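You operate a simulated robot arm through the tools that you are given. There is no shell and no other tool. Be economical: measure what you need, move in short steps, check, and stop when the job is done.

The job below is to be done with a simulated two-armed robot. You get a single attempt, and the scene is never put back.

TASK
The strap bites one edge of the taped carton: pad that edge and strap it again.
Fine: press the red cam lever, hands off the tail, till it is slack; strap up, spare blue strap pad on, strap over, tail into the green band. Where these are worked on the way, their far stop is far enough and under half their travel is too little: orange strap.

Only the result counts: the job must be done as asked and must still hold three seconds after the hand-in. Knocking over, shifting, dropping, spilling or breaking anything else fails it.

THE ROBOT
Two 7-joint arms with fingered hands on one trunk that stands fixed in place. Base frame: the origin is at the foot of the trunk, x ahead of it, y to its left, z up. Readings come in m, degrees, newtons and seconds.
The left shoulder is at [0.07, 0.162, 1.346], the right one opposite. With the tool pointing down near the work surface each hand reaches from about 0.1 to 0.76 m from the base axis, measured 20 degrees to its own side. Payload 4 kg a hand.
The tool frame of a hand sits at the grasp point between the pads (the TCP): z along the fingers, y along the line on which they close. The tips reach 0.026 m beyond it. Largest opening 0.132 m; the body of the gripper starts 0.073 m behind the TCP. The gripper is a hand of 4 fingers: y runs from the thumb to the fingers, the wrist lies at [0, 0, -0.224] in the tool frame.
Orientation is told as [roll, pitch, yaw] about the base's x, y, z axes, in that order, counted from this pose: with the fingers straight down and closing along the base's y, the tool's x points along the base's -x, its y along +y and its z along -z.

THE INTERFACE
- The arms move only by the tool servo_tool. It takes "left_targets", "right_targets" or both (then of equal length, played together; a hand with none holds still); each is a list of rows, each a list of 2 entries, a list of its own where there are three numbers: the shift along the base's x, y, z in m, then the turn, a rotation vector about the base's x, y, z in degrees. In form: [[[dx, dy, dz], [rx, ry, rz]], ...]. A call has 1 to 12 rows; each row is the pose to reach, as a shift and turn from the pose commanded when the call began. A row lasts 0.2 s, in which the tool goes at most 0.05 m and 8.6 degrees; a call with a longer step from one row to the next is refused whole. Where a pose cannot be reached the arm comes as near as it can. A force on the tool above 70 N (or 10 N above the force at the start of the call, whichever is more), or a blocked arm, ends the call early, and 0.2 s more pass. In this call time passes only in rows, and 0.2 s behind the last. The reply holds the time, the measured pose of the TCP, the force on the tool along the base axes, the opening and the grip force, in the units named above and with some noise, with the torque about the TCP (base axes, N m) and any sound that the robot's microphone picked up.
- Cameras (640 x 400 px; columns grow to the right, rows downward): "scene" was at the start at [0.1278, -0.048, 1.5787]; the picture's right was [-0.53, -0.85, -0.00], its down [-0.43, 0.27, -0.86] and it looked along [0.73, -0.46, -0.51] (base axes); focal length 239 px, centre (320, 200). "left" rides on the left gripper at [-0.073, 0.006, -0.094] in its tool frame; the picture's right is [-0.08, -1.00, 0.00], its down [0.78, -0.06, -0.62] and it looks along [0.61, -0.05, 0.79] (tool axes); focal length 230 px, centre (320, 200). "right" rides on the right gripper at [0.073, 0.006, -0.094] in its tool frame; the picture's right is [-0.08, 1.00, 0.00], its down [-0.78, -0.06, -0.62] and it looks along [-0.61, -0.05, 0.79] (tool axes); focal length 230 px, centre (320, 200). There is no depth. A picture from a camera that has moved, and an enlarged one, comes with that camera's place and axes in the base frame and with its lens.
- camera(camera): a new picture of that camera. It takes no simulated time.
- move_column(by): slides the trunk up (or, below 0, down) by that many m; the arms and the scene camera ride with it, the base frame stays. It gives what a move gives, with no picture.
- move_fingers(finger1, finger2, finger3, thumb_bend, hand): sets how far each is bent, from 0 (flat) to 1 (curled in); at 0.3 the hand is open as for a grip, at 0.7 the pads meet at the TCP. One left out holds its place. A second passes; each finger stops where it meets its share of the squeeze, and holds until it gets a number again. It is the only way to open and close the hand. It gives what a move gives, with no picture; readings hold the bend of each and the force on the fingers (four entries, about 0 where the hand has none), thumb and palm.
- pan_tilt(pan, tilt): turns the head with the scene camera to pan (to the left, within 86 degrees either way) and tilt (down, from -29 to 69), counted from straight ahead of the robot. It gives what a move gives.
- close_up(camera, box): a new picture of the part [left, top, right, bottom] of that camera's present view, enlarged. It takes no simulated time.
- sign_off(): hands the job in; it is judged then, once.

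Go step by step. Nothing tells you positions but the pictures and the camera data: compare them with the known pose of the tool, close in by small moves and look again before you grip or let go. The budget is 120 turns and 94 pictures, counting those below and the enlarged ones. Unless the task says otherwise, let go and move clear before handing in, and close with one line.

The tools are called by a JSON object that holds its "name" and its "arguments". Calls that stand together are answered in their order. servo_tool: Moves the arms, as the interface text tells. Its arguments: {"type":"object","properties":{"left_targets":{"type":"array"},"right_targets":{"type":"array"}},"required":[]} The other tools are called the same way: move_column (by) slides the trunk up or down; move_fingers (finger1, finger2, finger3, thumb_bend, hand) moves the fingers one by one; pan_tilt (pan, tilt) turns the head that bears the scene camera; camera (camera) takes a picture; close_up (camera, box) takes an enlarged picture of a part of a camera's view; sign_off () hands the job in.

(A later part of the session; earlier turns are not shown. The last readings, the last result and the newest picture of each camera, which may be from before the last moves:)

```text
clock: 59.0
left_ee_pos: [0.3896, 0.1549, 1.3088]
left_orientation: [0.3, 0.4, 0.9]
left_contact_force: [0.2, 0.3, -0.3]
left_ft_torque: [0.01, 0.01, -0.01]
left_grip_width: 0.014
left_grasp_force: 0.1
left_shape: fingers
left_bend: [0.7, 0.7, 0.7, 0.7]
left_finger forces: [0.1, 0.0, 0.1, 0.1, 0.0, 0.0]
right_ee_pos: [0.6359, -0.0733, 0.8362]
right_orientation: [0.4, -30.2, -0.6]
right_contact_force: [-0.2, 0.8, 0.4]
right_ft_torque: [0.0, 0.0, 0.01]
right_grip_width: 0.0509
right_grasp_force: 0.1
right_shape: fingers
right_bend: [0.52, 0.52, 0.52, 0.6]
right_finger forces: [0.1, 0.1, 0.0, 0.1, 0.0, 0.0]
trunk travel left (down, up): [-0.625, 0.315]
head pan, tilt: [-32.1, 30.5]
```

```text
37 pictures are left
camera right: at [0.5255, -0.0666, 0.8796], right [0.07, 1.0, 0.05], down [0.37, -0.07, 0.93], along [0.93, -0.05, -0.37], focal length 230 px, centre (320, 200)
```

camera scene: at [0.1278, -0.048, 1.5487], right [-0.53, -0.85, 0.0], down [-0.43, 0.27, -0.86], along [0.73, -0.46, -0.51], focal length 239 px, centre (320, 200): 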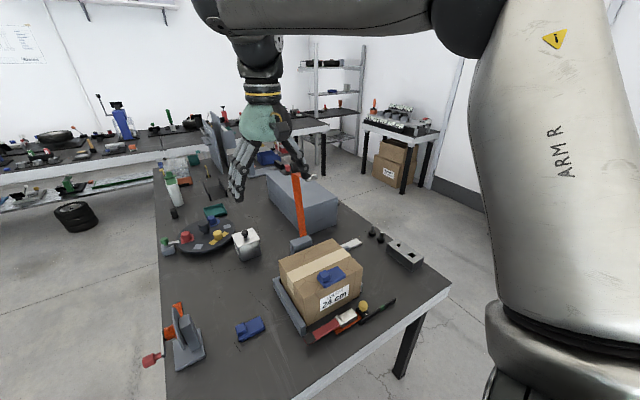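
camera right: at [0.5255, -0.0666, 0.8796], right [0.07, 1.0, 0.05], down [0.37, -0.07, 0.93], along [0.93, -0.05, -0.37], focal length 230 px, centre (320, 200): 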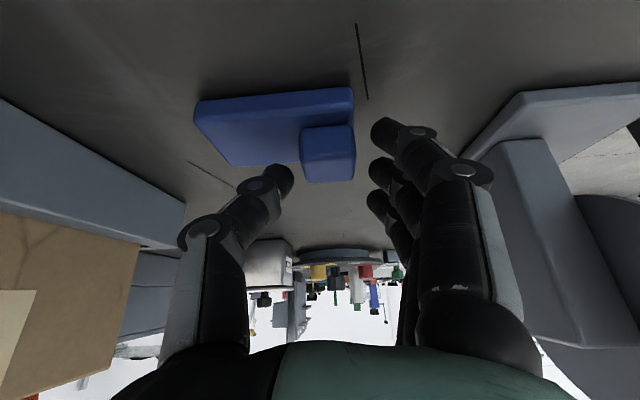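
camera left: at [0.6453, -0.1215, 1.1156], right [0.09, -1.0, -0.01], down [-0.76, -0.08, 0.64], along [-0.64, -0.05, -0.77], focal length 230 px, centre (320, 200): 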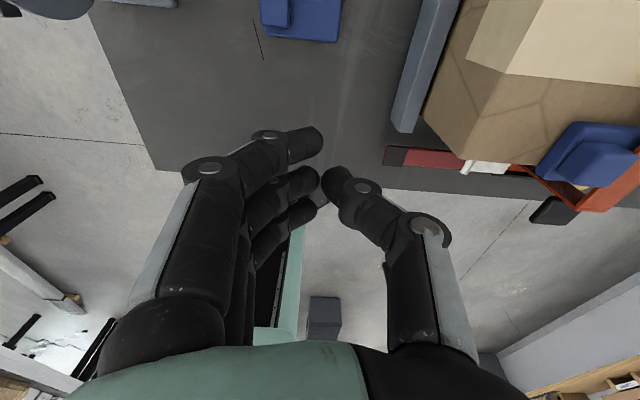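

Aligned at 30° lean. I lower 1 cm and pinch again.

{"name": "servo_tool", "arguments": {"right_targets": [[[-0.001, 0.001, -0.005], [0, 0, 0]], [[-0.001, 0.001, -0.009], [0, 0, 0]]]}}

{"name": "move_fingers", "arguments": {"hand": "right", "finger1": 0.64, "finger2": 0.75, "finger3": 0.64, "thumb_bend": 0.75}}

{"name": "servo_tool", "arguments": {"right_targets": [[[0, 0, 0.03], [0, 0, 0]], [[0, 0, 0.07], [0, 0, 0]], [[0, 0, 0.11], [0, 0, 0]], [[0, 0, 0.15], [0, 0, 0]], [[0, 0, 0.19], [0, 0, 0]], [[0, 0, 0.22], [0, 0, 0]]]}}

{"name": "camera", "arguments": {"camera": "right"}}

{"name": "close_up", "arguments": {"camera": "scene", "box": [200, 150, 300, 240]}}

```text
clock: 59.6
left_ee_pos: [0.3888, 0.1549, 1.3087]
left_orientation: [0.2, 0.4, 0.8]
left_contact_force: [-0.3, -0.4, 0.0]
left_ft_torque: [0.02, 0.0, -0.02]
left_grip_width: 0.0142
left_grasp_force: 0.1
left_shape: fingers
left_bend: [0.7, 0.7, 0.7, 0.7]
left_finger forces: [0.0, 0.0, 0.0, 0.1, 0.0, 0.0]
right_ee_pos: [0.6361, -0.0727, 0.8275]
right_orientation: [0.3, -30.2, -0.4]
right_contact_force: [0.6, 0.6, 1.7]
right_ft_torque: [0.0, -0.03, 0.01]
right_grip_width: 0.0509
right_grasp_force: 0.2
right_shape: fingers
right_bend: [0.52, 0.52, 0.52, 0.6]
right_finger forces: [0.0, 0.0, 0.0, 0.0, 1.4, 0.0]
trunk travel left (down, up): [-0.625, 0.315]
head pan, tilt: [-32.1, 30.5]
```

```text
clock: 60.6
left_ee_pos: [0.3889, 0.1557, 1.3093]
left_orientation: [0.2, 0.5, 0.9]
left_contact_force: [0.3, -1.1, 0.0]
left_ft_torque: [-0.03, -0.01, -0.02]
left_grip_width: 0.0142
left_grasp_force: 0.1
left_shape: fingers
left_bend: [0.7, 0.7, 0.7, 0.7]
left_finger forces: [0.1, 0.0, 0.0, 0.0, 0.0, 0.1]
right_ee_pos: [0.635, -0.0723, 0.8265]
right_orientation: [0.4, -30.1, -0.4]
right_contact_force: [-0.5, -0.2, -0.2]
right_ft_torque: [-0.01, 0.02, 0.02]
right_grip_width: 0.0326
right_grasp_force: 13.5
right_shape: fingers
right_bend: [0.59, 0.58, 0.64, 0.68]
right_finger forces: [4.7, 8.2, 0.0, 0.0, 14.0, 0.0]
trunk travel left (down, up): [-0.625, 0.315]
head pan, tilt: [-32.1, 30.5]
```

```text
clock: 62.0
left_ee_pos: [0.3889, 0.1556, 1.31]
left_orientation: [0.3, 0.3, 1.0]
left_contact_force: [-0.2, 0.7, 0.5]
left_ft_torque: [-0.02, 0.01, 0.0]
left_grip_width: 0.0139
left_grasp_force: 0.0
left_shape: fingers
left_bend: [0.7, 0.7, 0.7, 0.7]
left_finger forces: [0.0, 0.0, 0.0, 0.0, 0.1, 0.0]
right_ee_pos: [0.6353, -0.0722, 1.0464]
right_orientation: [0.3, -30.2, -0.5]
right_contact_force: [-0.1, -0.4, 0.6]
right_ft_torque: [-0.04, 0.04, 0.02]
right_grip_width: 0.0328
right_grasp_force: 13.6
right_shape: fingers
right_bend: [0.59, 0.58, 0.64, 0.68]
right_finger forces: [4.7, 8.3, 0.0, 0.0, 14.3, 0.0]
trunk travel left (down, up): [-0.625, 0.315]
head pan, tilt: [-32.1, 30.5]
```

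```text
36 pictures are left
camera right: at [0.5238, -0.0656, 1.0904], right [0.07, 1.0, 0.04], down [0.37, -0.07, 0.93], along [0.93, -0.05, -0.37], focal length 230 px, centre (320, 200)
```

right: 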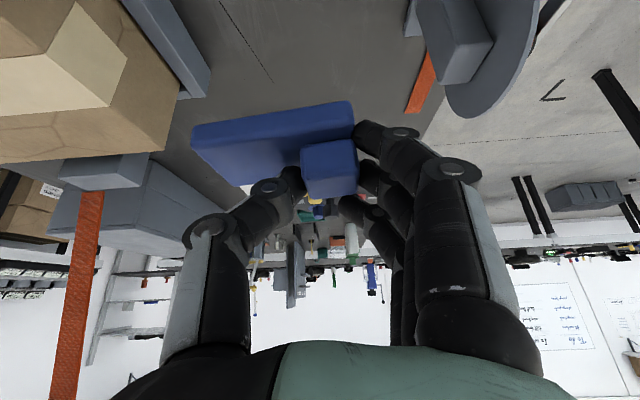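

```text
4.44 times, centred on (250, 195) of scene
camera zoom: at [0.1273, -0.0474, 1.3787], right [-0.53, -0.85, 0.0], down [-0.43, 0.27, -0.86], along [0.73, -0.46, -0.51], focal length 1064 px, centre (631, 222)
```

zoom: 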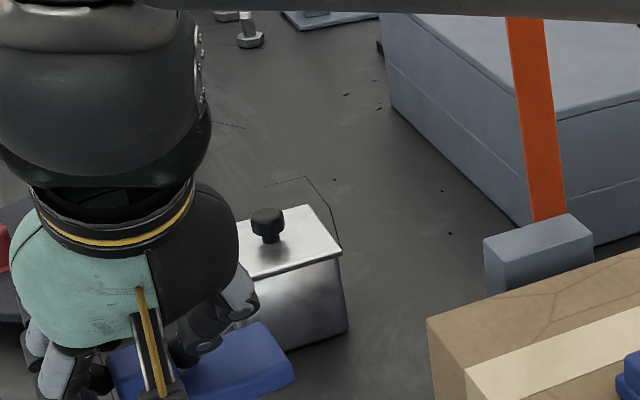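

Pad held again, yawed by about 5°, which I'll correct. I carry it across, low, to just above the far edge.

{"name": "servo_tool", "arguments": {"right_targets": [[[0.005, -0.035, 0.0], [0, 0, -1]], [[0.01, -0.07, 0.0], [0, 0, -2]], [[0.015, -0.105, -0.0], [0, 0, -3]], [[0.02, -0.14, -0.0], [0, 0, -4]], [[0.03, -0.175, -0.005], [0, 0, -5]], [[0.045, -0.205, -0.01], [0, 0, -5]], [[0.055, -0.235, -0.015], [0, 0, -5]], [[0.065, -0.255, -0.02], [0, 0, -5]], [[0.07, -0.27, -0.025], [0, 0, -5]]]}}

{"name": "camera", "arguments": {"camera": "right"}}

{"name": "close_up", "arguments": {"camera": "scene", "box": [250, 100, 410, 260]}}

```text
clock: 64.0
left_ee_pos: [0.3887, 0.1541, 1.3092]
left_orientation: [0.3, 0.5, 0.9]
left_contact_force: [-0.5, 0.7, 0.4]
left_ft_torque: [-0.04, 0.02, 0.0]
left_grip_width: 0.0141
left_grasp_force: 0.1
left_shape: fingers
left_bend: [0.7, 0.7, 0.7, 0.7]
left_finger forces: [0.0, 0.0, 0.0, 0.0, 0.0, 0.0]
right_ee_pos: [0.7064, -0.3408, 1.0211]
right_orientation: [0.4, -30.0, -5.4]
right_contact_force: [0.9, -0.4, -0.3]
right_ft_torque: [0.02, 0.0, 0.03]
right_grip_width: 0.0326
right_grasp_force: 12.7
right_shape: fingers
right_bend: [0.59, 0.58, 0.64, 0.68]
right_finger forces: [4.5, 8.2, 0.1, 0.0, 13.8, 0.0]
trunk travel left (down, up): [-0.625, 0.315]
head pan, tilt: [-32.1, 30.5]
```

```text
34 pictures are left
camera right: at [0.5958, -0.327, 1.0655], right [0.16, 0.99, 0.05], down [0.36, -0.1, 0.93], along [0.92, -0.13, -0.37], focal length 230 px, centre (320, 200)
```

right: 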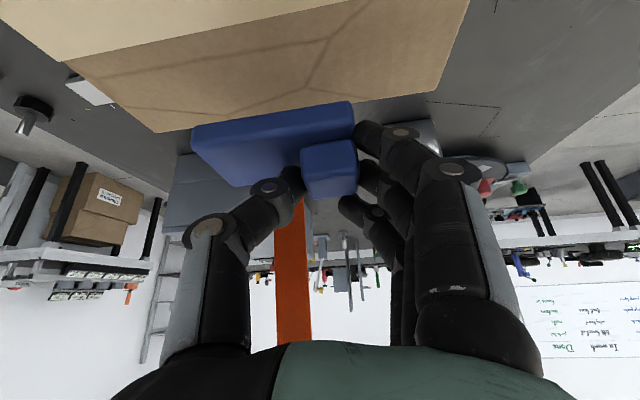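

```text
2.50 times, centred on (330, 180) of scene
camera zoom: at [0.1281, -0.0485, 1.3787], right [-0.53, -0.85, 0.0], down [-0.43, 0.27, -0.86], along [0.73, -0.46, -0.51], focal length 598 px, centre (295, 250)
```

zoom: 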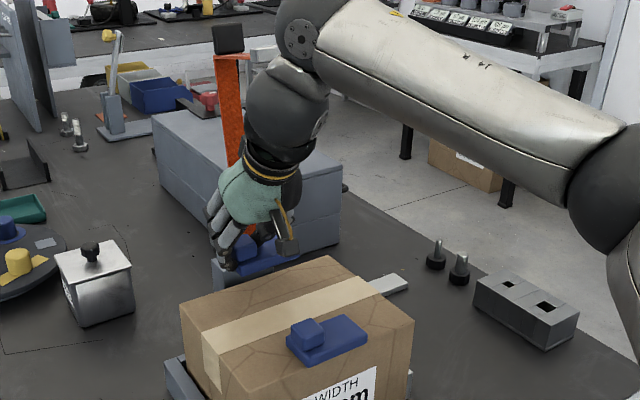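

Pad is parallel to the far edge and slightly too far out. I shift 6 mm back and lower carefully.

{"name": "servo_tool", "arguments": {"right_targets": [[[-0.006, 0, -0.01], [0, 0, 0]], [[-0.006, 0, -0.02], [0, 0, 0]], [[-0.006, 0, -0.027], [0, 0, 0]]]}}

{"name": "camera", "arguments": {"camera": "right"}}

{"name": "close_up", "arguments": {"camera": "scene", "box": [290, 180, 390, 240]}}

```text
clock: 64.8
left_ee_pos: [0.3893, 0.1554, 1.3087]
left_orientation: [0.3, 0.4, 1.0]
left_contact_force: [0.2, 0.4, 0.7]
left_ft_torque: [-0.02, 0.01, -0.01]
left_grip_width: 0.014
left_grasp_force: 0.0
left_shape: fingers
left_bend: [0.7, 0.7, 0.7, 0.7]
left_finger forces: [0.1, 0.1, 0.0, 0.0, 0.0, 0.1]
right_ee_pos: [0.7004, -0.3419, 0.9949]
right_orientation: [0.4, -30.2, -5.4]
right_contact_force: [-0.4, -0.5, -1.3]
right_ft_torque: [-0.03, -0.01, 0.04]
right_grip_width: 0.0324
right_grasp_force: 12.9
right_shape: fingers
right_bend: [0.59, 0.58, 0.64, 0.68]
right_finger forces: [4.5, 8.2, 0.1, 0.1, 13.9, 0.0]
trunk travel left (down, up): [-0.625, 0.315]
head pan, tilt: [-32.1, 30.5]
```

```text
32 pictures are left
camera right: at [0.5894, -0.3257, 1.0386], right [0.16, 0.99, 0.04], down [0.36, -0.1, 0.93], along [0.92, -0.13, -0.37], focal length 230 px, centre (320, 200)
```

right: 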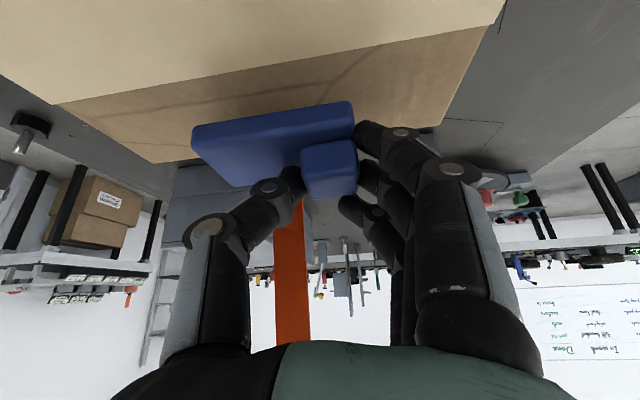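

```text
6.40 times, centred on (340, 210) of scene
camera zoom: at [0.128, -0.0478, 1.3787], right [-0.53, -0.85, 0.0], down [-0.43, 0.27, -0.86], along [0.73, -0.46, -0.51], focal length 1532 px, centre (192, 136)
```

zoom: 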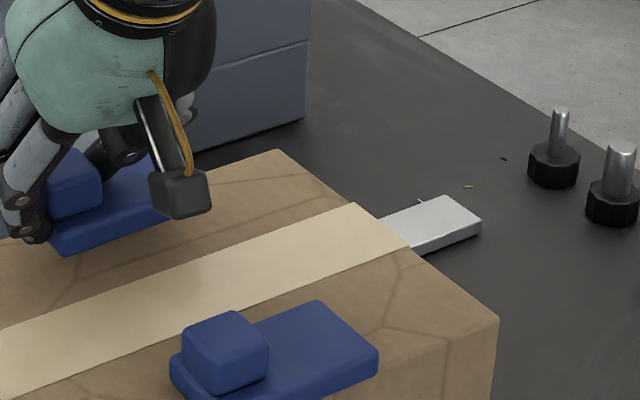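

About 1 cm left to go; coverage of the edge looks right (≈38 mm on, ≈10 mm over). Lowering in small steps until contact.

{"name": "servo_tool", "arguments": {"right_targets": [[[-0.002, 0, -0.003], [0, 0, 0]], [[-0.002, 0, -0.006], [0, 0, 0]]]}}

{"name": "servo_tool", "arguments": {"right_targets": [[[0, 0, -0.003], [0, 0, 0]]]}}

{"name": "close_up", "arguments": {"camera": "right", "box": [150, 60, 450, 230]}}

```text
clock: 65.4
left_ee_pos: [0.389, 0.1547, 1.3094]
left_orientation: [0.3, 0.3, 0.9]
left_contact_force: [0.0, -0.9, -0.7]
left_ft_torque: [0.02, -0.02, 0.0]
left_grip_width: 0.0139
left_grasp_force: 0.1
left_shape: fingers
left_bend: [0.7, 0.7, 0.7, 0.7]
left_finger forces: [0.0, 0.0, 0.1, 0.0, 0.1, 0.0]
right_ee_pos: [0.6985, -0.3408, 0.9878]
right_orientation: [0.4, -30.2, -5.3]
right_contact_force: [-0.8, -0.8, -0.1]
right_ft_torque: [0.02, -0.02, 0.03]
right_grip_width: 0.0328
right_grasp_force: 13.1
right_shape: fingers
right_bend: [0.59, 0.58, 0.64, 0.68]
right_finger forces: [4.5, 8.3, 0.0, 0.0, 14.0, 0.1]
trunk travel left (down, up): [-0.625, 0.315]
head pan, tilt: [-32.1, 30.5]
```

```text
clock: 65.8
left_ee_pos: [0.3891, 0.1561, 1.3086]
left_orientation: [0.1, 0.4, 0.9]
left_contact_force: [0.7, -0.2, 0.1]
left_ft_torque: [-0.01, -0.01, 0.03]
left_grip_width: 0.0141
left_grasp_force: 0.0
left_shape: fingers
left_bend: [0.7, 0.7, 0.7, 0.7]
left_finger forces: [0.0, 0.1, 0.0, 0.0, 0.0, 0.0]
right_ee_pos: [0.6981, -0.3421, 0.9853]
right_orientation: [0.4, -30.2, -5.4]
right_contact_force: [0.6, 0.5, -0.2]
right_ft_torque: [0.03, -0.04, 0.01]
right_grip_width: 0.0327
right_grasp_force: 12.6
right_shape: fingers
right_bend: [0.59, 0.58, 0.64, 0.68]
right_finger forces: [4.6, 8.2, 0.1, 0.1, 14.0, 0.0]
trunk travel left (down, up): [-0.625, 0.315]
head pan, tilt: [-32.1, 30.5]
```

```text
2.13 times, centred on (300, 145) of right
camera zoom: at [0.5874, -0.3262, 1.0297], right [0.16, 0.99, 0.04], down [0.36, -0.1, 0.93], along [0.92, -0.13, -0.37], focal length 491 px, centre (363, 317)
```

zoom: 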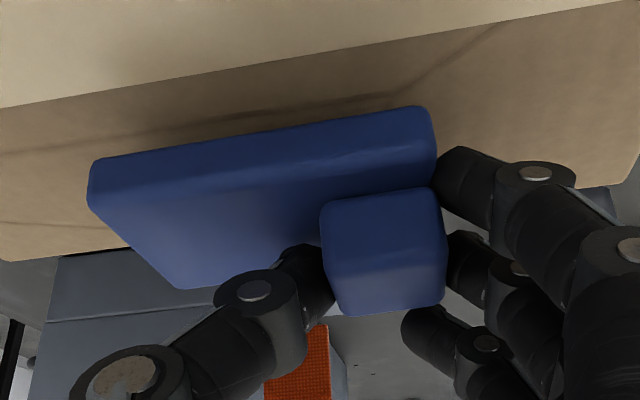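

{"name": "servo_tool", "arguments": {"right_targets": [[[0, 0, -0.003], [0, 0, 0]]]}}

{"name": "servo_tool", "arguments": {"right_targets": [[[0, 0, -0.003], [0, 0, 0]]]}}

```text
clock: 66.2
left_ee_pos: [0.3895, 0.1563, 1.3103]
left_orientation: [0.2, 0.4, 0.9]
left_contact_force: [-0.5, 0.0, -0.4]
left_ft_torque: [-0.02, -0.02, 0.01]
left_grip_width: 0.0142
left_grasp_force: 0.1
left_shape: fingers
left_bend: [0.7, 0.7, 0.7, 0.7]
left_finger forces: [0.0, 0.0, 0.0, 0.1, 0.1, 0.1]
right_ee_pos: [0.6972, -0.3426, 0.9817]
right_orientation: [0.5, -30.1, -5.4]
right_contact_force: [0.0, 0.0, -0.5]
right_ft_torque: [0.0, -0.03, 0.01]
right_grip_width: 0.0327
right_grasp_force: 13.0
right_shape: fingers
right_bend: [0.59, 0.58, 0.64, 0.68]
right_finger forces: [4.4, 8.2, 0.1, 0.1, 14.0, 0.1]
trunk travel left (down, up): [-0.625, 0.315]
head pan, tilt: [-32.1, 30.5]
```

```text
clock: 66.6
left_ee_pos: [0.3894, 0.1549, 1.309]
left_orientation: [0.3, 0.3, 0.8]
left_contact_force: [0.0, -0.5, -1.0]
left_ft_torque: [0.02, 0.0, 0.02]
left_grip_width: 0.0141
left_grasp_force: 0.1
left_shape: fingers
left_bend: [0.7, 0.7, 0.7, 0.7]
left_finger forces: [0.1, 0.1, 0.0, 0.1, 0.0, 0.1]
right_ee_pos: [0.6979, -0.3417, 0.9803]
right_orientation: [0.4, -30.2, -5.4]
right_contact_force: [-0.1, 0.1, -1.0]
right_ft_torque: [0.01, 0.01, 0.01]
right_grip_width: 0.0324
right_grasp_force: 13.4
right_shape: fingers
right_bend: [0.59, 0.58, 0.64, 0.68]
right_finger forces: [4.6, 8.2, 0.0, 0.0, 13.9, 0.1]
trunk travel left (down, up): [-0.625, 0.315]
head pan, tilt: [-32.1, 30.5]
```

{"name": "servo_tool", "arguments": {"right_targets": [[[0, 0, -0.003], [0, 0, 0]]]}}

{"name": "servo_tool", "arguments": {"right_targets": [[[0, 0, -0.003], [0, 0, 0]]]}}

{"name": "close_up", "arguments": {"camera": "right", "box": [150, 60, 450, 230]}}

```text
clock: 67.0
left_ee_pos: [0.3897, 0.155, 1.3093]
left_orientation: [0.2, 0.3, 1.0]
left_contact_force: [-0.2, 0.2, 0.0]
left_ft_torque: [0.02, 0.0, 0.02]
left_grip_width: 0.0141
left_grasp_force: 0.1
left_shape: fingers
left_bend: [0.7, 0.7, 0.7, 0.7]
left_finger forces: [0.0, 0.1, 0.0, 0.1, 0.1, 0.0]
right_ee_pos: [0.698, -0.3415, 0.9767]
right_orientation: [0.4, -30.3, -5.4]
right_contact_force: [0.5, 0.0, -1.4]
right_ft_torque: [0.0, 0.01, -0.03]
right_grip_width: 0.0324
right_grasp_force: 13.5
right_shape: fingers
right_bend: [0.59, 0.58, 0.64, 0.68]
right_finger forces: [4.5, 8.3, 0.1, 0.0, 14.0, 0.0]
trunk travel left (down, up): [-0.625, 0.315]
head pan, tilt: [-32.1, 30.5]
```

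```text
clock: 67.4
left_ee_pos: [0.3886, 0.1557, 1.3105]
left_orientation: [0.2, 0.4, 0.9]
left_contact_force: [0.3, 0.0, 0.2]
left_ft_torque: [-0.03, 0.02, 0.02]
left_grip_width: 0.014
left_grasp_force: 0.1
left_shape: fingers
left_bend: [0.7, 0.7, 0.7, 0.7]
left_finger forces: [0.0, 0.1, 0.0, 0.1, 0.0, 0.0]
right_ee_pos: [0.6982, -0.3412, 0.9748]
right_orientation: [0.4, -30.3, -5.4]
right_contact_force: [-0.3, -0.1, 6.1]
right_ft_torque: [0.14, -0.04, 0.0]
right_grip_width: 0.0325
right_grasp_force: 14.8
right_shape: fingers
right_bend: [0.59, 0.59, 0.64, 0.68]
right_finger forces: [4.7, 8.3, 0.0, 0.1, 16.7, 0.1]
trunk travel left (down, up): [-0.625, 0.315]
head pan, tilt: [-32.1, 30.5]
```

```text
2.13 times, centred on (300, 145) of right
camera zoom: at [0.5873, -0.3263, 1.0196], right [0.16, 0.99, 0.05], down [0.36, -0.1, 0.93], along [0.92, -0.13, -0.37], focal length 491 px, centre (363, 317)
```

zoom: 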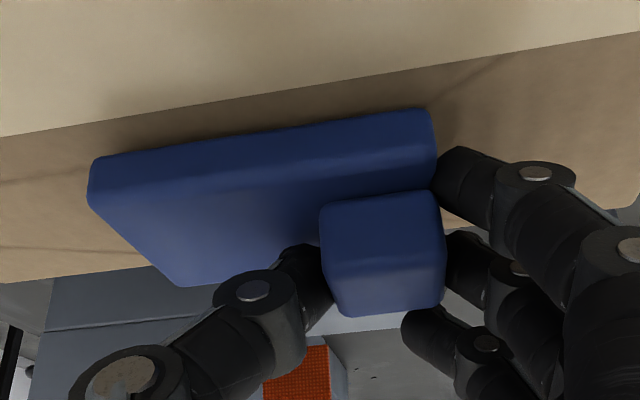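

Contact (6 N). The pad ends about flush with the edge; I lift 5 mm, move it 10 mm outward so it overlaps the edge like the other pad, and set it down.

{"name": "servo_tool", "arguments": {"right_targets": [[[0, 0, 0.006], [0, 0, 0]], [[0.01, -0.0, 0.006], [0, 0, 0]], [[0.01, -0.0, 0.002], [0, 0, 0]], [[0.01, -0.0, 0.0], [0, 0, 0]]]}}

{"name": "close_up", "arguments": {"camera": "right", "box": [150, 60, 450, 230]}}

{"name": "close_up", "arguments": {"camera": "scene", "box": [290, 180, 390, 240]}}

```text
clock: 68.4
left_ee_pos: [0.3881, 0.1561, 1.3098]
left_orientation: [0.3, 0.3, 0.9]
left_contact_force: [-1.2, -0.4, -0.1]
left_ft_torque: [-0.04, 0.03, -0.01]
left_grip_width: 0.014
left_grasp_force: 0.1
left_shape: fingers
left_bend: [0.7, 0.7, 0.7, 0.7]
left_finger forces: [0.0, 0.0, 0.0, 0.0, 0.0, 0.0]
right_ee_pos: [0.7066, -0.3414, 0.9737]
right_orientation: [0.4, -30.4, -5.3]
right_contact_force: [0.5, -1.4, 6.9]
right_ft_torque: [0.13, -0.07, 0.0]
right_grip_width: 0.0327
right_grasp_force: 15.0
right_shape: fingers
right_bend: [0.59, 0.59, 0.64, 0.68]
right_finger forces: [4.7, 8.2, 0.1, 0.0, 17.4, 0.1]
trunk travel left (down, up): [-0.625, 0.315]
head pan, tilt: [-32.1, 30.5]
```

```text
2.13 times, centred on (300, 145) of right
camera zoom: at [0.5971, -0.3258, 1.0195], right [0.16, 0.99, 0.05], down [0.36, -0.1, 0.93], along [0.92, -0.13, -0.37], focal length 491 px, centre (363, 317)
```

zoom: 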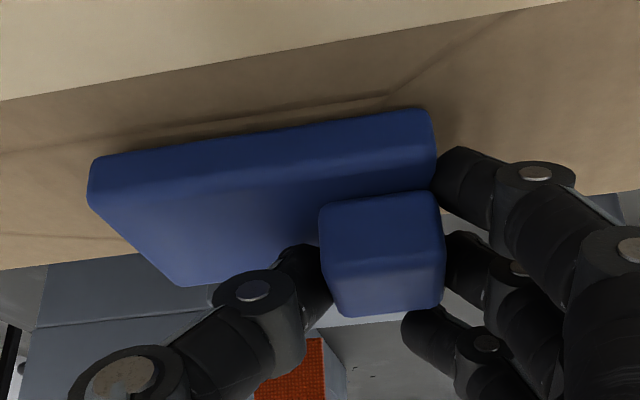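

```text
6.40 times, centred on (340, 210) of scene
camera zoom: at [0.1272, -0.0474, 1.379], right [-0.53, -0.85, 0.0], down [-0.43, 0.27, -0.86], along [0.73, -0.46, -0.51], focal length 1532 px, centre (192, 136)
```

zoom: 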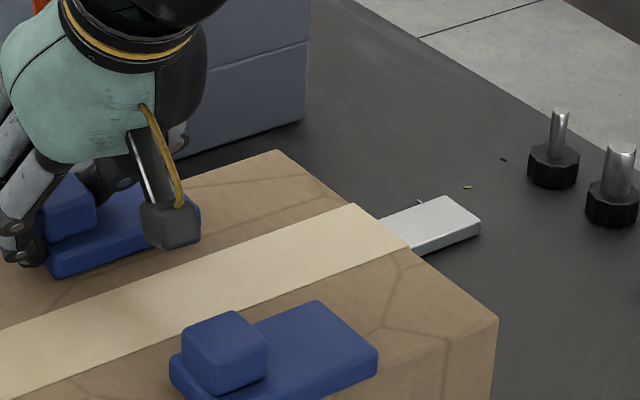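

Good overlap now. I unload, open, and back away up and toward me.

{"name": "servo_tool", "arguments": {"right_targets": [[[0, 0, 0.002], [0, 0, 0]]]}}

{"name": "move_fingers", "arguments": {"hand": "right", "finger1": 0.52, "finger2": 0.52, "finger3": 0.52, "thumb_bend": 0.59}}

{"name": "servo_tool", "arguments": {"right_targets": [[[-0.004, 0, 0.01], [0, 0, 0]], [[-0.01, 0, 0.025], [0, 0, 0]], [[-0.02, 0, 0.04], [0, 0, 0]], [[-0.05, 0.01, 0.05], [0, 0, 0]], [[-0.09, 0.02, 0.06], [0, 0, 0]], [[-0.13, 0.03, 0.07], [0, 0, 0]], [[-0.17, 0.03, 0.08], [0, 5, 2]], [[-0.2, 0.03, 0.1], [0, 10, 5]]]}}

{"name": "camera", "arguments": {"camera": "right"}}

{"name": "close_up", "arguments": {"camera": "scene", "box": [250, 100, 410, 260]}}

```text
clock: 68.8
left_ee_pos: [0.3883, 0.1557, 1.31]
left_orientation: [0.2, 0.4, 0.9]
left_contact_force: [-0.9, 0.8, -0.5]
left_ft_torque: [-0.03, -0.04, -0.03]
left_grip_width: 0.0139
left_grasp_force: 0.2
left_shape: fingers
left_bend: [0.7, 0.7, 0.7, 0.7]
left_finger forces: [0.0, 0.0, 0.0, 0.1, 0.0, 0.1]
right_ee_pos: [0.7071, -0.3416, 0.975]
right_orientation: [0.4, -30.3, -5.4]
right_contact_force: [1.0, 0.5, 3.7]
right_ft_torque: [0.08, -0.05, 0.02]
right_grip_width: 0.0327
right_grasp_force: 14.9
right_shape: fingers
right_bend: [0.59, 0.59, 0.64, 0.68]
right_finger forces: [4.7, 8.4, 0.0, 0.0, 16.1, 0.2]
trunk travel left (down, up): [-0.625, 0.315]
head pan, tilt: [-32.1, 30.5]
```

```text
clock: 69.8
left_ee_pos: [0.3884, 0.1552, 1.3099]
left_orientation: [0.3, 0.5, 0.9]
left_contact_force: [-0.3, 0.3, 0.0]
left_ft_torque: [0.0, 0.0, 0.01]
left_grip_width: 0.0143
left_grasp_force: 0.1
left_shape: fingers
left_bend: [0.7, 0.7, 0.7, 0.7]
left_finger forces: [0.0, 0.0, 0.1, 0.0, 0.0, 0.0]
right_ee_pos: [0.7066, -0.3398, 0.9777]
right_orientation: [0.4, -30.1, -5.3]
right_contact_force: [-0.2, 2.3, 5.9]
right_ft_torque: [-0.1, -0.08, 0.01]
right_grip_width: 0.0494
right_grasp_force: 3.2
right_shape: fingers
right_bend: [0.52, 0.52, 0.52, 0.61]
right_finger forces: [0.0, 0.0, 0.1, 0.0, 6.2, 0.1]
trunk travel left (down, up): [-0.625, 0.315]
head pan, tilt: [-32.1, 30.5]
```

```text
clock: 71.6
left_ee_pos: [0.3878, 0.1558, 1.3091]
left_orientation: [0.2, 0.3, 0.9]
left_contact_force: [0.9, -0.2, -0.3]
left_ft_torque: [0.0, -0.02, -0.05]
left_grip_width: 0.0142
left_grasp_force: 0.1
left_shape: fingers
left_bend: [0.7, 0.7, 0.7, 0.7]
left_finger forces: [0.1, 0.0, 0.1, 0.0, 0.1, 0.0]
right_ee_pos: [0.5062, -0.312, 1.0761]
right_orientation: [-0.1, -20.2, -0.1]
right_contact_force: [-0.1, -0.3, -0.4]
right_ft_torque: [-0.02, -0.03, 0.0]
right_grip_width: 0.0523
right_grasp_force: 0.0
right_shape: fingers
right_bend: [0.52, 0.52, 0.52, 0.59]
right_finger forces: [0.0, 0.0, 0.0, 0.0, 0.0, 0.0]
trunk travel left (down, up): [-0.625, 0.315]
head pan, tilt: [-32.1, 30.5]
```

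```text
26 pictures are left
camera right: at [0.4037, -0.3052, 1.139], right [0.08, 1.0, 0.02], down [0.52, -0.06, 0.85], along [0.85, -0.05, -0.53], focal length 230 px, centre (320, 200)
```

right: 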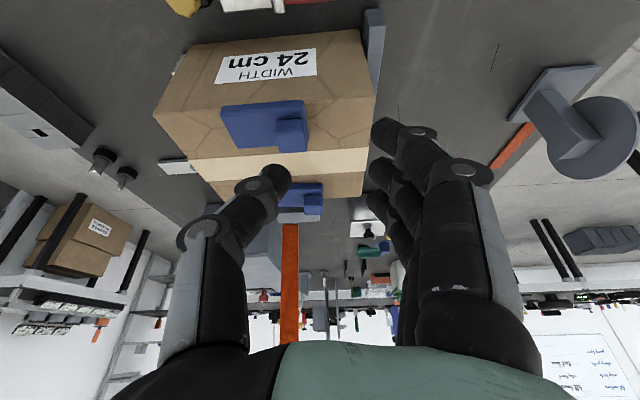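

```text
2.50 times, centred on (330, 180) of scene
camera zoom: at [0.1265, -0.0471, 1.3788], right [-0.53, -0.85, 0.0], down [-0.43, 0.27, -0.86], along [0.73, -0.46, -0.51], focal length 598 px, centre (295, 250)
```

zoom: 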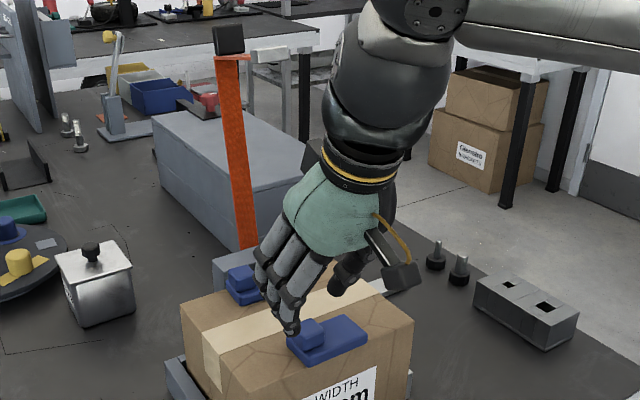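

The pad sits on the far edge under where the strap will land, matching the near pad. Now I raise the trunk and go back to the standing strap's tab by the route I left it.

{"name": "move_column", "arguments": {"by": 0.17}}

{"name": "servo_tool", "arguments": {"right_targets": [[[0, -0.01, 0.03], [0, 0, 0]], [[0.02, -0.02, 0.06], [0, -5, 0]], [[0.04, -0.03, 0.09], [0, -10, 0]], [[0.07, -0.045, 0.11], [0, -15, 0]], [[0.1, -0.06, 0.13], [0, -20, 0]], [[0.14, -0.075, 0.13], [0, -25, 0]], [[0.18, -0.075, 0.13], [0, -25, 0]], [[0.22, -0.075, 0.125], [0, -25, 0]], [[0.25, -0.075, 0.12], [0, -25, 0]], [[0.27, -0.075, 0.1], [0, -25, 0]], [[0.277, -0.075, 0.07], [0, -25, 0]], [[0.277, -0.075, 0.045], [0, -25, 0]]]}}

{"name": "camera", "arguments": {"camera": "right"}}

{"name": "close_up", "arguments": {"camera": "scene", "box": [250, 90, 410, 290]}}

```text
clock: 73.5
left_ee_pos: [0.3896, 0.1544, 1.4792]
left_orientation: [0.3, 0.3, 1.0]
left_contact_force: [-0.2, 0.9, 0.1]
left_ft_torque: [-0.01, -0.01, 0.01]
left_grip_width: 0.0141
left_grasp_force: 0.0
left_shape: fingers
left_bend: [0.7, 0.7, 0.7, 0.7]
left_finger forces: [0.1, 0.0, 0.0, 0.0, 0.0, 0.1]
right_ee_pos: [0.5067, -0.3122, 1.2464]
right_orientation: [-0.1, -20.2, -0.2]
right_contact_force: [0.2, -0.3, -0.6]
right_ft_torque: [0.02, 0.01, 0.05]
right_grip_width: 0.0521
right_grasp_force: 0.1
right_shape: fingers
right_bend: [0.52, 0.52, 0.52, 0.59]
right_finger forces: [0.0, 0.0, 0.1, 0.0, 0.0, 0.0]
trunk travel left (down, up): [-0.795, 0.145]
head pan, tilt: [-32.1, 30.5]
```

```text
clock: 76.1
left_ee_pos: [0.3897, 0.1552, 1.4791]
left_orientation: [0.3, 0.4, 0.9]
left_contact_force: [-0.4, -0.2, 0.4]
left_ft_torque: [-0.02, -0.01, 0.01]
left_grip_width: 0.0142
left_grasp_force: 0.1
left_shape: fingers
left_bend: [0.7, 0.7, 0.7, 0.7]
left_finger forces: [0.0, 0.0, 0.1, 0.0, 0.0, 0.0]
right_ee_pos: [0.7861, -0.3886, 1.2906]
right_orientation: [0.0, -45.1, -0.3]
right_contact_force: [0.2, -0.1, 0.2]
right_ft_torque: [0.0, 0.0, 0.0]
right_grip_width: 0.052
right_grasp_force: 0.0
right_shape: fingers
right_bend: [0.52, 0.52, 0.52, 0.59]
right_finger forces: [0.0, 0.0, 0.0, 0.0, 0.0, 0.0]
trunk travel left (down, up): [-0.795, 0.145]
head pan, tilt: [-32.1, 30.5]
```

```text
24 pictures are left
camera right: at [0.6668, -0.3822, 1.3043], right [0.06, 1.0, 0.06], down [0.12, -0.06, 0.99], along [0.99, -0.05, -0.12], focal length 230 px, centre (320, 200)
```

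right: 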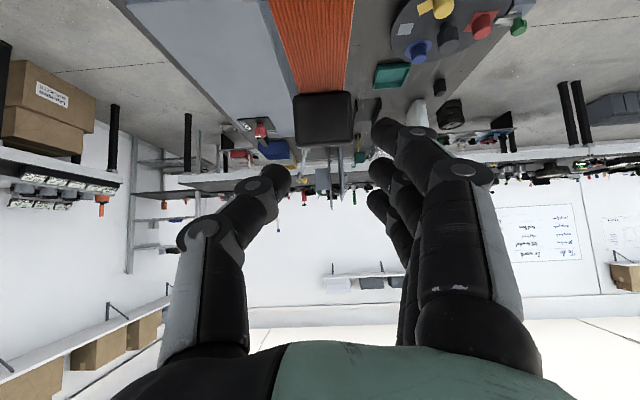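

```text
2.00 times, centred on (330, 190) of scene
camera zoom: at [0.1282, -0.0487, 1.5487], right [-0.53, -0.85, 0.0], down [-0.43, 0.27, -0.86], along [0.73, -0.46, -0.51], focal length 479 px, centre (300, 220)
```

zoom: 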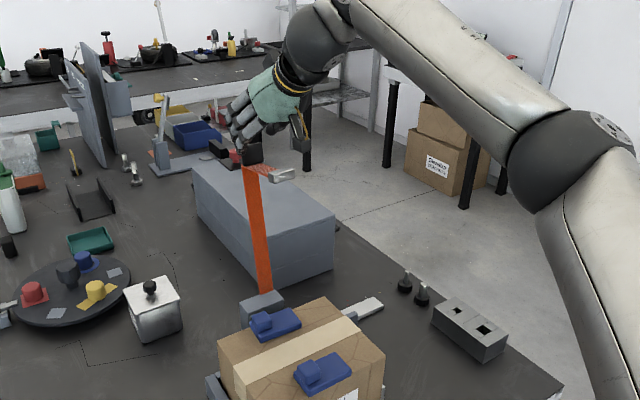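

The tab (z≈1.23–1.257) is centred between thumb and fingers. I lower onto it and pinch.

{"name": "servo_tool", "arguments": {"right_targets": [[[0, 0, -0.015], [0, 0, 0]], [[0, 0, -0.03], [0, 0, 0]], [[0, 0, -0.042], [0, 0, 0]]]}}

{"name": "move_fingers", "arguments": {"hand": "right", "finger1": 0.72, "finger2": 0.72, "finger3": 0.72, "thumb_bend": 0.72}}

{"name": "camera", "arguments": {"camera": "right"}}

```text
clock: 76.9
left_ee_pos: [0.3897, 0.1553, 1.4796]
left_orientation: [0.2, 0.4, 0.9]
left_contact_force: [0.0, 0.4, 0.3]
left_ft_torque: [0.01, 0.02, -0.01]
left_grip_width: 0.0141
left_grasp_force: 0.1
left_shape: fingers
left_bend: [0.7, 0.7, 0.7, 0.7]
left_finger forces: [0.0, 0.0, 0.0, 0.0, 0.0, 0.0]
right_ee_pos: [0.7841, -0.3875, 1.2478]
right_orientation: [0.0, -45.3, -0.2]
right_contact_force: [0.1, 0.2, 0.9]
right_ft_torque: [0.0, -0.01, -0.03]
right_grip_width: 0.0525
right_grasp_force: 0.0
right_shape: fingers
right_bend: [0.52, 0.52, 0.52, 0.59]
right_finger forces: [0.1, 0.0, 0.0, 0.0, 0.0, 0.0]
trunk travel left (down, up): [-0.795, 0.145]
head pan, tilt: [-32.1, 30.5]
```

```text
clock: 77.9
left_ee_pos: [0.3895, 0.16, 1.4777]
left_orientation: [0.0, 0.5, 1.0]
left_contact_force: [0.4, 0.9, -0.6]
left_ft_torque: [0.0, 0.0, 0.04]
left_grip_width: 0.0141
left_grasp_force: 0.1
left_shape: fingers
left_bend: [0.7, 0.7, 0.7, 0.7]
left_finger forces: [0.0, 0.1, 0.0, 0.1, 0.1, 0.0]
right_ee_pos: [0.7855, -0.3821, 1.2493]
right_orientation: [-0.3, -45.0, 0.0]
right_contact_force: [-1.1, 16.0, -6.3]
right_ft_torque: [0.11, 0.12, 0.29]
right_grip_width: 0.0201
right_grasp_force: 8.1
right_shape: fingers
right_bend: [0.66, 0.71, 0.63, 0.72]
right_finger forces: [7.2, 0.0, 9.2, 0.1, 0.1, 0.1]
trunk travel left (down, up): [-0.795, 0.145]
head pan, tilt: [-32.1, 30.5]
```

```text
22 pictures are left
camera right: at [0.667, -0.3768, 1.2631], right [0.06, 1.0, 0.05], down [0.12, -0.06, 0.99], along [0.99, -0.05, -0.12], focal length 230 px, centre (320, 200)
```

right: 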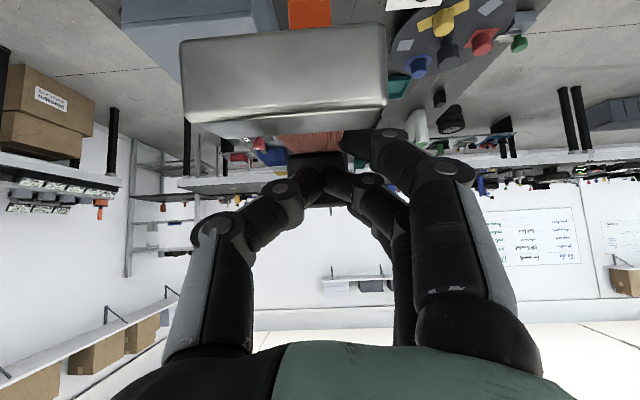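

The pinch closed in front of the tab, not on it. I'll open, back up, and instead pinch the strap's leg, which now points toward me, from above.

{"name": "move_fingers", "arguments": {"hand": "right", "finger1": 0.5, "finger2": 0.5, "finger3": 0.5, "thumb_bend": 0.5}}

{"name": "servo_tool", "arguments": {"right_targets": [[[0, -0.003, 0.025], [0, 0, 0]], [[0, -0.005, 0.05], [0, 0, 0]], [[-0.01, -0.005, 0.06], [0, 7, 0]], [[-0.025, -0.005, 0.06], [0, 14, 0]], [[-0.038, -0.005, 0.06], [0, 20, 0]], [[-0.038, -0.005, 0.03], [0, 20, 0]]]}}

{"name": "camera", "arguments": {"camera": "right"}}

```text
clock: 78.9
left_ee_pos: [0.389, 0.1534, 1.4786]
left_orientation: [0.3, 0.5, 0.9]
left_contact_force: [0.2, 0.7, 0.5]
left_ft_torque: [0.04, 0.0, 0.01]
left_grip_width: 0.0138
left_grasp_force: 0.0
left_shape: fingers
left_bend: [0.7, 0.7, 0.7, 0.7]
left_finger forces: [0.0, 0.0, 0.1, 0.0, 0.1, 0.0]
right_ee_pos: [0.7844, -0.3889, 1.2484]
right_orientation: [-0.1, -45.1, -0.4]
right_contact_force: [-0.1, 0.6, -0.7]
right_ft_torque: [0.02, 0.01, 0.0]
right_grip_width: 0.0699
right_grasp_force: 0.0
right_shape: fingers
right_bend: [0.5, 0.5, 0.5, 0.5]
right_finger forces: [0.1, 0.0, 0.0, 0.1, 0.0, 0.1]
trunk travel left (down, up): [-0.795, 0.145]
head pan, tilt: [-32.1, 30.5]
```

```text
clock: 80.3
left_ee_pos: [0.3913, 0.1518, 1.4792]
left_orientation: [0.3, 0.5, 0.9]
left_contact_force: [-0.1, -1.3, 1.0]
left_ft_torque: [0.07, 0.04, 0.04]
left_grip_width: 0.0139
left_grasp_force: 0.1
left_shape: fingers
left_bend: [0.7, 0.7, 0.7, 0.7]
left_finger forces: [0.1, 0.1, 0.0, 0.0, 0.0, 0.0]
right_ee_pos: [0.7473, -0.3945, 1.2764]
right_orientation: [0.1, -25.1, -0.3]
right_contact_force: [0.5, 0.2, 0.3]
right_ft_torque: [0.01, 0.02, -0.01]
right_grip_width: 0.0699
right_grasp_force: 0.0
right_shape: fingers
right_bend: [0.5, 0.5, 0.5, 0.5]
right_finger forces: [0.1, 0.0, 0.0, 0.0, 0.0, 0.1]
trunk travel left (down, up): [-0.795, 0.145]
head pan, tilt: [-32.1, 30.5]
```

```text
21 pictures are left
camera right: at [0.6402, -0.3886, 1.3315], right [0.07, 1.0, 0.03], down [0.45, -0.06, 0.89], along [0.89, -0.05, -0.45], focal length 230 px, centre (320, 200)
```

right: 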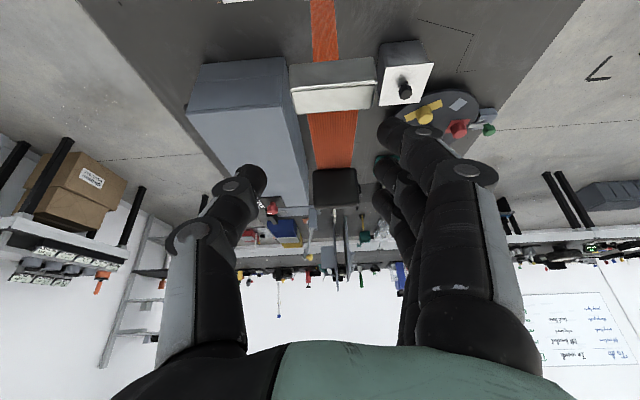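

The leg is clearly seen between hook and tab. I centre over it (y +7 mm), lower and pinch.

{"name": "servo_tool", "arguments": {"right_targets": [[[0.005, 0.007, 0], [0, 0, 0]], [[0.005, 0.007, -0.025], [0, 0, 0]], [[0.005, 0.007, -0.047], [0, 0, 0]]]}}

{"name": "move_fingers", "arguments": {"hand": "right", "finger1": 0.72, "finger2": 0.72, "finger3": 0.72, "thumb_bend": 0.72}}

{"name": "camera", "arguments": {"camera": "right"}}

```text
clock: 81.1
left_ee_pos: [0.39, 0.1527, 1.4795]
left_orientation: [0.3, 0.3, 0.9]
left_contact_force: [-0.1, 0.2, -0.4]
left_ft_torque: [0.06, -0.03, 0.03]
left_grip_width: 0.0144
left_grasp_force: 0.0
left_shape: fingers
left_bend: [0.7, 0.7, 0.7, 0.7]
left_finger forces: [0.0, 0.1, 0.0, 0.0, 0.0, 0.1]
right_ee_pos: [0.7508, -0.3867, 1.231]
right_orientation: [0.0, -25.2, -0.3]
right_contact_force: [-1.1, 0.1, 0.5]
right_ft_torque: [0.0, -0.01, 0.0]
right_grip_width: 0.0699
right_grasp_force: 0.0
right_shape: fingers
right_bend: [0.5, 0.5, 0.5, 0.5]
right_finger forces: [0.0, 0.0, 0.1, 0.1, 0.0, 0.0]
trunk travel left (down, up): [-0.795, 0.145]
head pan, tilt: [-32.1, 30.5]
```

```text
clock: 82.1
left_ee_pos: [0.3892, 0.1547, 1.4801]
left_orientation: [0.2, 0.4, 0.9]
left_contact_force: [0.7, -0.2, 0.4]
left_ft_torque: [-0.02, -0.01, 0.01]
left_grip_width: 0.0141
left_grasp_force: 0.1
left_shape: fingers
left_bend: [0.7, 0.7, 0.7, 0.7]
left_finger forces: [0.0, 0.1, 0.0, 0.1, 0.0, 0.1]
right_ee_pos: [0.7522, -0.3853, 1.23]
right_orientation: [-0.1, -25.1, -0.1]
right_contact_force: [-1.5, 2.3, -5.7]
right_ft_torque: [0.07, 0.03, 0.26]
right_grip_width: 0.0192
right_grasp_force: 14.3
right_shape: fingers
right_bend: [0.72, 0.68, 0.66, 0.67]
right_finger forces: [0.0, 6.7, 9.0, 0.0, 12.6, 0.1]
trunk travel left (down, up): [-0.795, 0.145]
head pan, tilt: [-32.1, 30.5]
```

```text
20 pictures are left
camera right: at [0.6447, -0.3777, 1.2846], right [0.07, 1.0, 0.03], down [0.45, -0.06, 0.89], along [0.89, -0.05, -0.45], focal length 230 px, centre (320, 200)
```

right: 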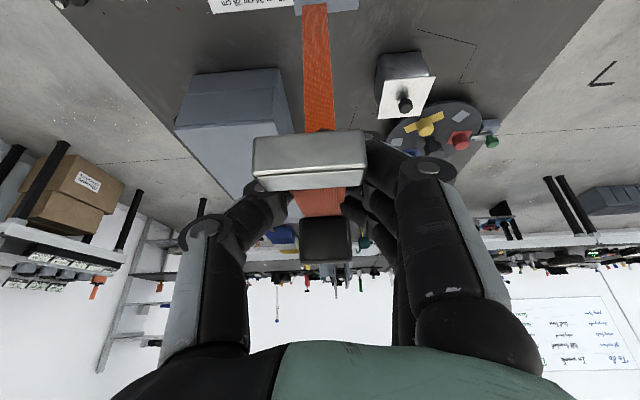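

Leg is gripped on both sides. I swing the strap down along the arc, first half.

{"name": "servo_tool", "arguments": {"right_targets": [[[-0.016, 0, -0.003], [0, 0, 0]], [[-0.033, 0, -0.0074], [0, 0, 0]], [[-0.062, 0, -0.0174], [0, 1, 0]], [[-0.09, 0, -0.0304], [0, 2, 0]], [[-0.1164, 0, -0.0463], [0, 3, 0]], [[-0.141, 0, -0.0648], [0, 4, 0]], [[-0.1635, 0, -0.0858], [0, 5, 0]], [[-0.1837, 0, -0.109], [0, 6, 0]]]}}

{"name": "close_up", "arguments": {"camera": "scene", "box": [250, 110, 410, 310]}}

```text
clock: 83.9
left_ee_pos: [0.392, 0.1531, 1.4783]
left_orientation: [0.3, 0.5, 0.8]
left_contact_force: [-0.9, 0.6, 0.2]
left_ft_torque: [0.05, -0.02, 0.0]
left_grip_width: 0.0138
left_grasp_force: 0.1
left_shape: fingers
left_bend: [0.7, 0.7, 0.7, 0.7]
left_finger forces: [0.0, 0.1, 0.0, 0.0, 0.0, 0.0]
right_ee_pos: [0.5703, -0.3866, 1.1202]
right_orientation: [0.1, -19.1, -0.3]
right_contact_force: [12.2, -2.5, -8.9]
right_ft_torque: [-0.16, -0.35, -0.17]
right_grip_width: 0.0196
right_grasp_force: 9.4
right_shape: fingers
right_bend: [0.67, 0.71, 0.72, 0.69]
right_finger forces: [11.0, 2.0, 0.1, 0.1, 6.6, 0.0]
trunk travel left (down, up): [-0.795, 0.145]
head pan, tilt: [-32.1, 30.5]
```

```text
2.00 times, centred on (330, 210) of scene
camera zoom: at [0.1325, -0.05, 1.5482], right [-0.53, -0.85, 0.0], down [-0.43, 0.27, -0.86], along [0.73, -0.46, -0.51], focal length 479 px, centre (300, 180)
```

zoom: 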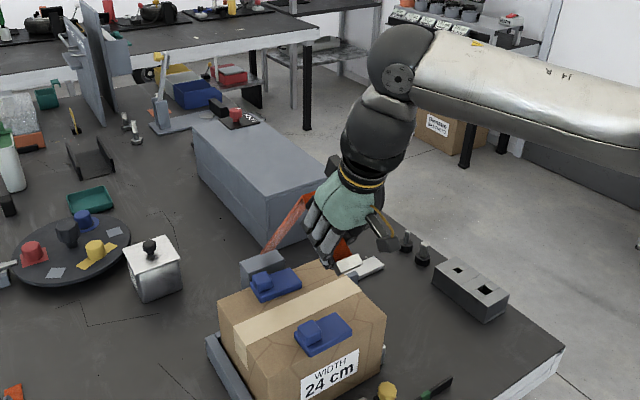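

{"name": "servo_tool", "arguments": {"right_targets": [[[-0.007, 0, -0.014], [0, 0, 0]], [[-0.0146, 0, -0.0272], [0, 0, 0]], [[-0.0295, 0, -0.0541], [0, 1, 0]], [[-0.0416, 0, -0.0825], [0, 2, 0]], [[-0.0506, 0, -0.112], [0, 3, 0]]]}}

{"name": "camera", "arguments": {"camera": "right"}}

{"name": "close_up", "arguments": {"camera": "scene", "box": [260, 180, 420, 340]}}

```text
clock: 85.1
left_ee_pos: [0.3889, 0.1544, 1.48]
left_orientation: [0.3, 0.3, 0.9]
left_contact_force: [-0.3, -0.3, -0.2]
left_ft_torque: [0.0, -0.01, 0.02]
left_grip_width: 0.0143
left_grasp_force: 0.0
left_shape: fingers
left_bend: [0.7, 0.7, 0.7, 0.7]
left_finger forces: [0.0, 0.0, 0.0, 0.1, 0.0, 0.0]
right_ee_pos: [0.5165, -0.3852, 1.0103]
right_orientation: [-0.1, -16.3, -0.2]
right_contact_force: [12.8, -3.7, -0.9]
right_ft_torque: [-0.03, -0.64, 0.06]
right_grip_width: 0.022
right_grasp_force: 14.8
right_shape: fingers
right_bend: [0.67, 0.71, 0.72, 0.68]
right_finger forces: [5.9, 4.1, 0.0, 0.0, 12.7, 7.6]
trunk travel left (down, up): [-0.795, 0.145]
head pan, tilt: [-32.1, 30.5]
```

```text
18 pictures are left
camera right: at [0.4204, -0.3789, 1.0795], right [0.08, 1.0, 0.02], down [0.58, -0.06, 0.81], along [0.81, -0.05, -0.58], focal length 230 px, centre (320, 200)
```

right: 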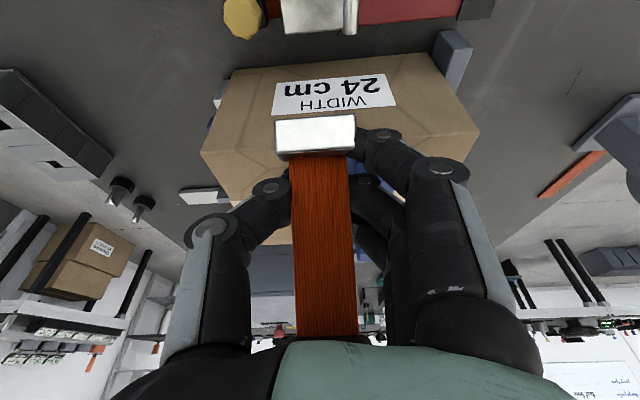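

```text
2.50 times, centred on (340, 260) of scene
camera zoom: at [0.1286, -0.049, 1.5488], right [-0.53, -0.85, 0.0], down [-0.43, 0.27, -0.86], along [0.73, -0.46, -0.51], focal length 598 px, centre (270, 50)
```

zoom: 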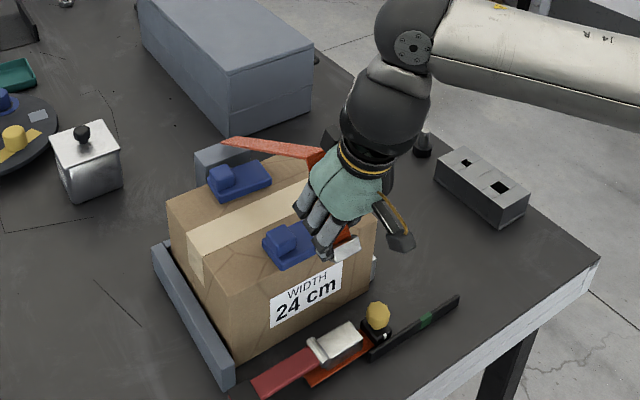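

The strap is at about 25°, with the tab lightly touching the palm. I go down a little more, staying clear of the near pad's knob, then release.

{"name": "servo_tool", "arguments": {"right_targets": [[[-0.002, 0, -0.01], [0, 1, 0]], [[-0.003, 0, -0.02], [0, 2, 0]], [[-0.004, 0, -0.027], [0, 3, 0]]]}}

{"name": "move_fingers", "arguments": {"hand": "right", "finger1": 0.6, "finger2": 0.6, "finger3": 0.6, "thumb_bend": 0.6}}

{"name": "close_up", "arguments": {"camera": "scene", "box": [260, 180, 420, 340]}}

```text
clock: 85.9
left_ee_pos: [0.3868, 0.1548, 1.4797]
left_orientation: [0.0, 0.3, 0.9]
left_contact_force: [-0.4, -0.4, 0.2]
left_ft_torque: [0.01, 0.04, 0.0]
left_grip_width: 0.0139
left_grasp_force: 0.0
left_shape: fingers
left_bend: [0.7, 0.7, 0.7, 0.7]
left_finger forces: [0.0, 0.0, 0.0, 0.0, 0.1, 0.1]
right_ee_pos: [0.5126, -0.3856, 0.9861]
right_orientation: [-0.2, -13.5, -0.2]
right_contact_force: [1.3, -6.1, 10.3]
right_ft_torque: [-0.19, -2.97, 0.03]
right_grip_width: 0.0178
right_grasp_force: 37.7
right_shape: fingers
right_bend: [0.71, 0.7, 0.72, 0.67]
right_finger forces: [2.5, 18.6, 0.1, 0.1, 17.5, 36.5]
trunk travel left (down, up): [-0.795, 0.145]
head pan, tilt: [-32.1, 30.5]
```

```text
clock: 86.9
left_ee_pos: [0.389, 0.1532, 1.4805]
left_orientation: [0.2, 0.3, 0.9]
left_contact_force: [0.8, 0.2, 0.0]
left_ft_torque: [0.01, -0.01, -0.02]
left_grip_width: 0.0139
left_grasp_force: 0.1
left_shape: fingers
left_bend: [0.7, 0.7, 0.7, 0.7]
left_finger forces: [0.0, 0.1, 0.1, 0.1, 0.0, 0.0]
right_ee_pos: [0.5123, -0.384, 0.9828]
right_orientation: [-0.2, -13.2, -0.2]
right_contact_force: [-0.2, -0.4, -2.0]
right_ft_torque: [0.02, 0.01, 0.01]
right_grip_width: 0.0391
right_grasp_force: 0.5
right_shape: fingers
right_bend: [0.6, 0.6, 0.6, 0.6]
right_finger forces: [0.1, 0.1, 0.0, 0.0, 0.8, 0.1]
trunk travel left (down, up): [-0.795, 0.145]
head pan, tilt: [-32.1, 30.5]
```

```text
2.50 times, centred on (340, 260) of scene
camera zoom: at [0.128, -0.0479, 1.5487], right [-0.53, -0.85, 0.0], down [-0.43, 0.27, -0.86], along [0.73, -0.46, -0.51], focal length 598 px, centre (270, 50)
```

zoom: 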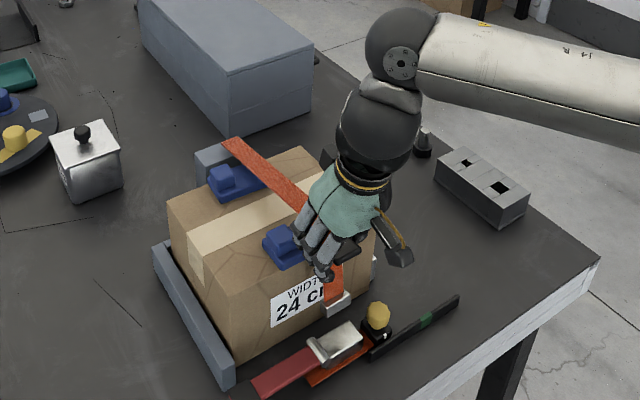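

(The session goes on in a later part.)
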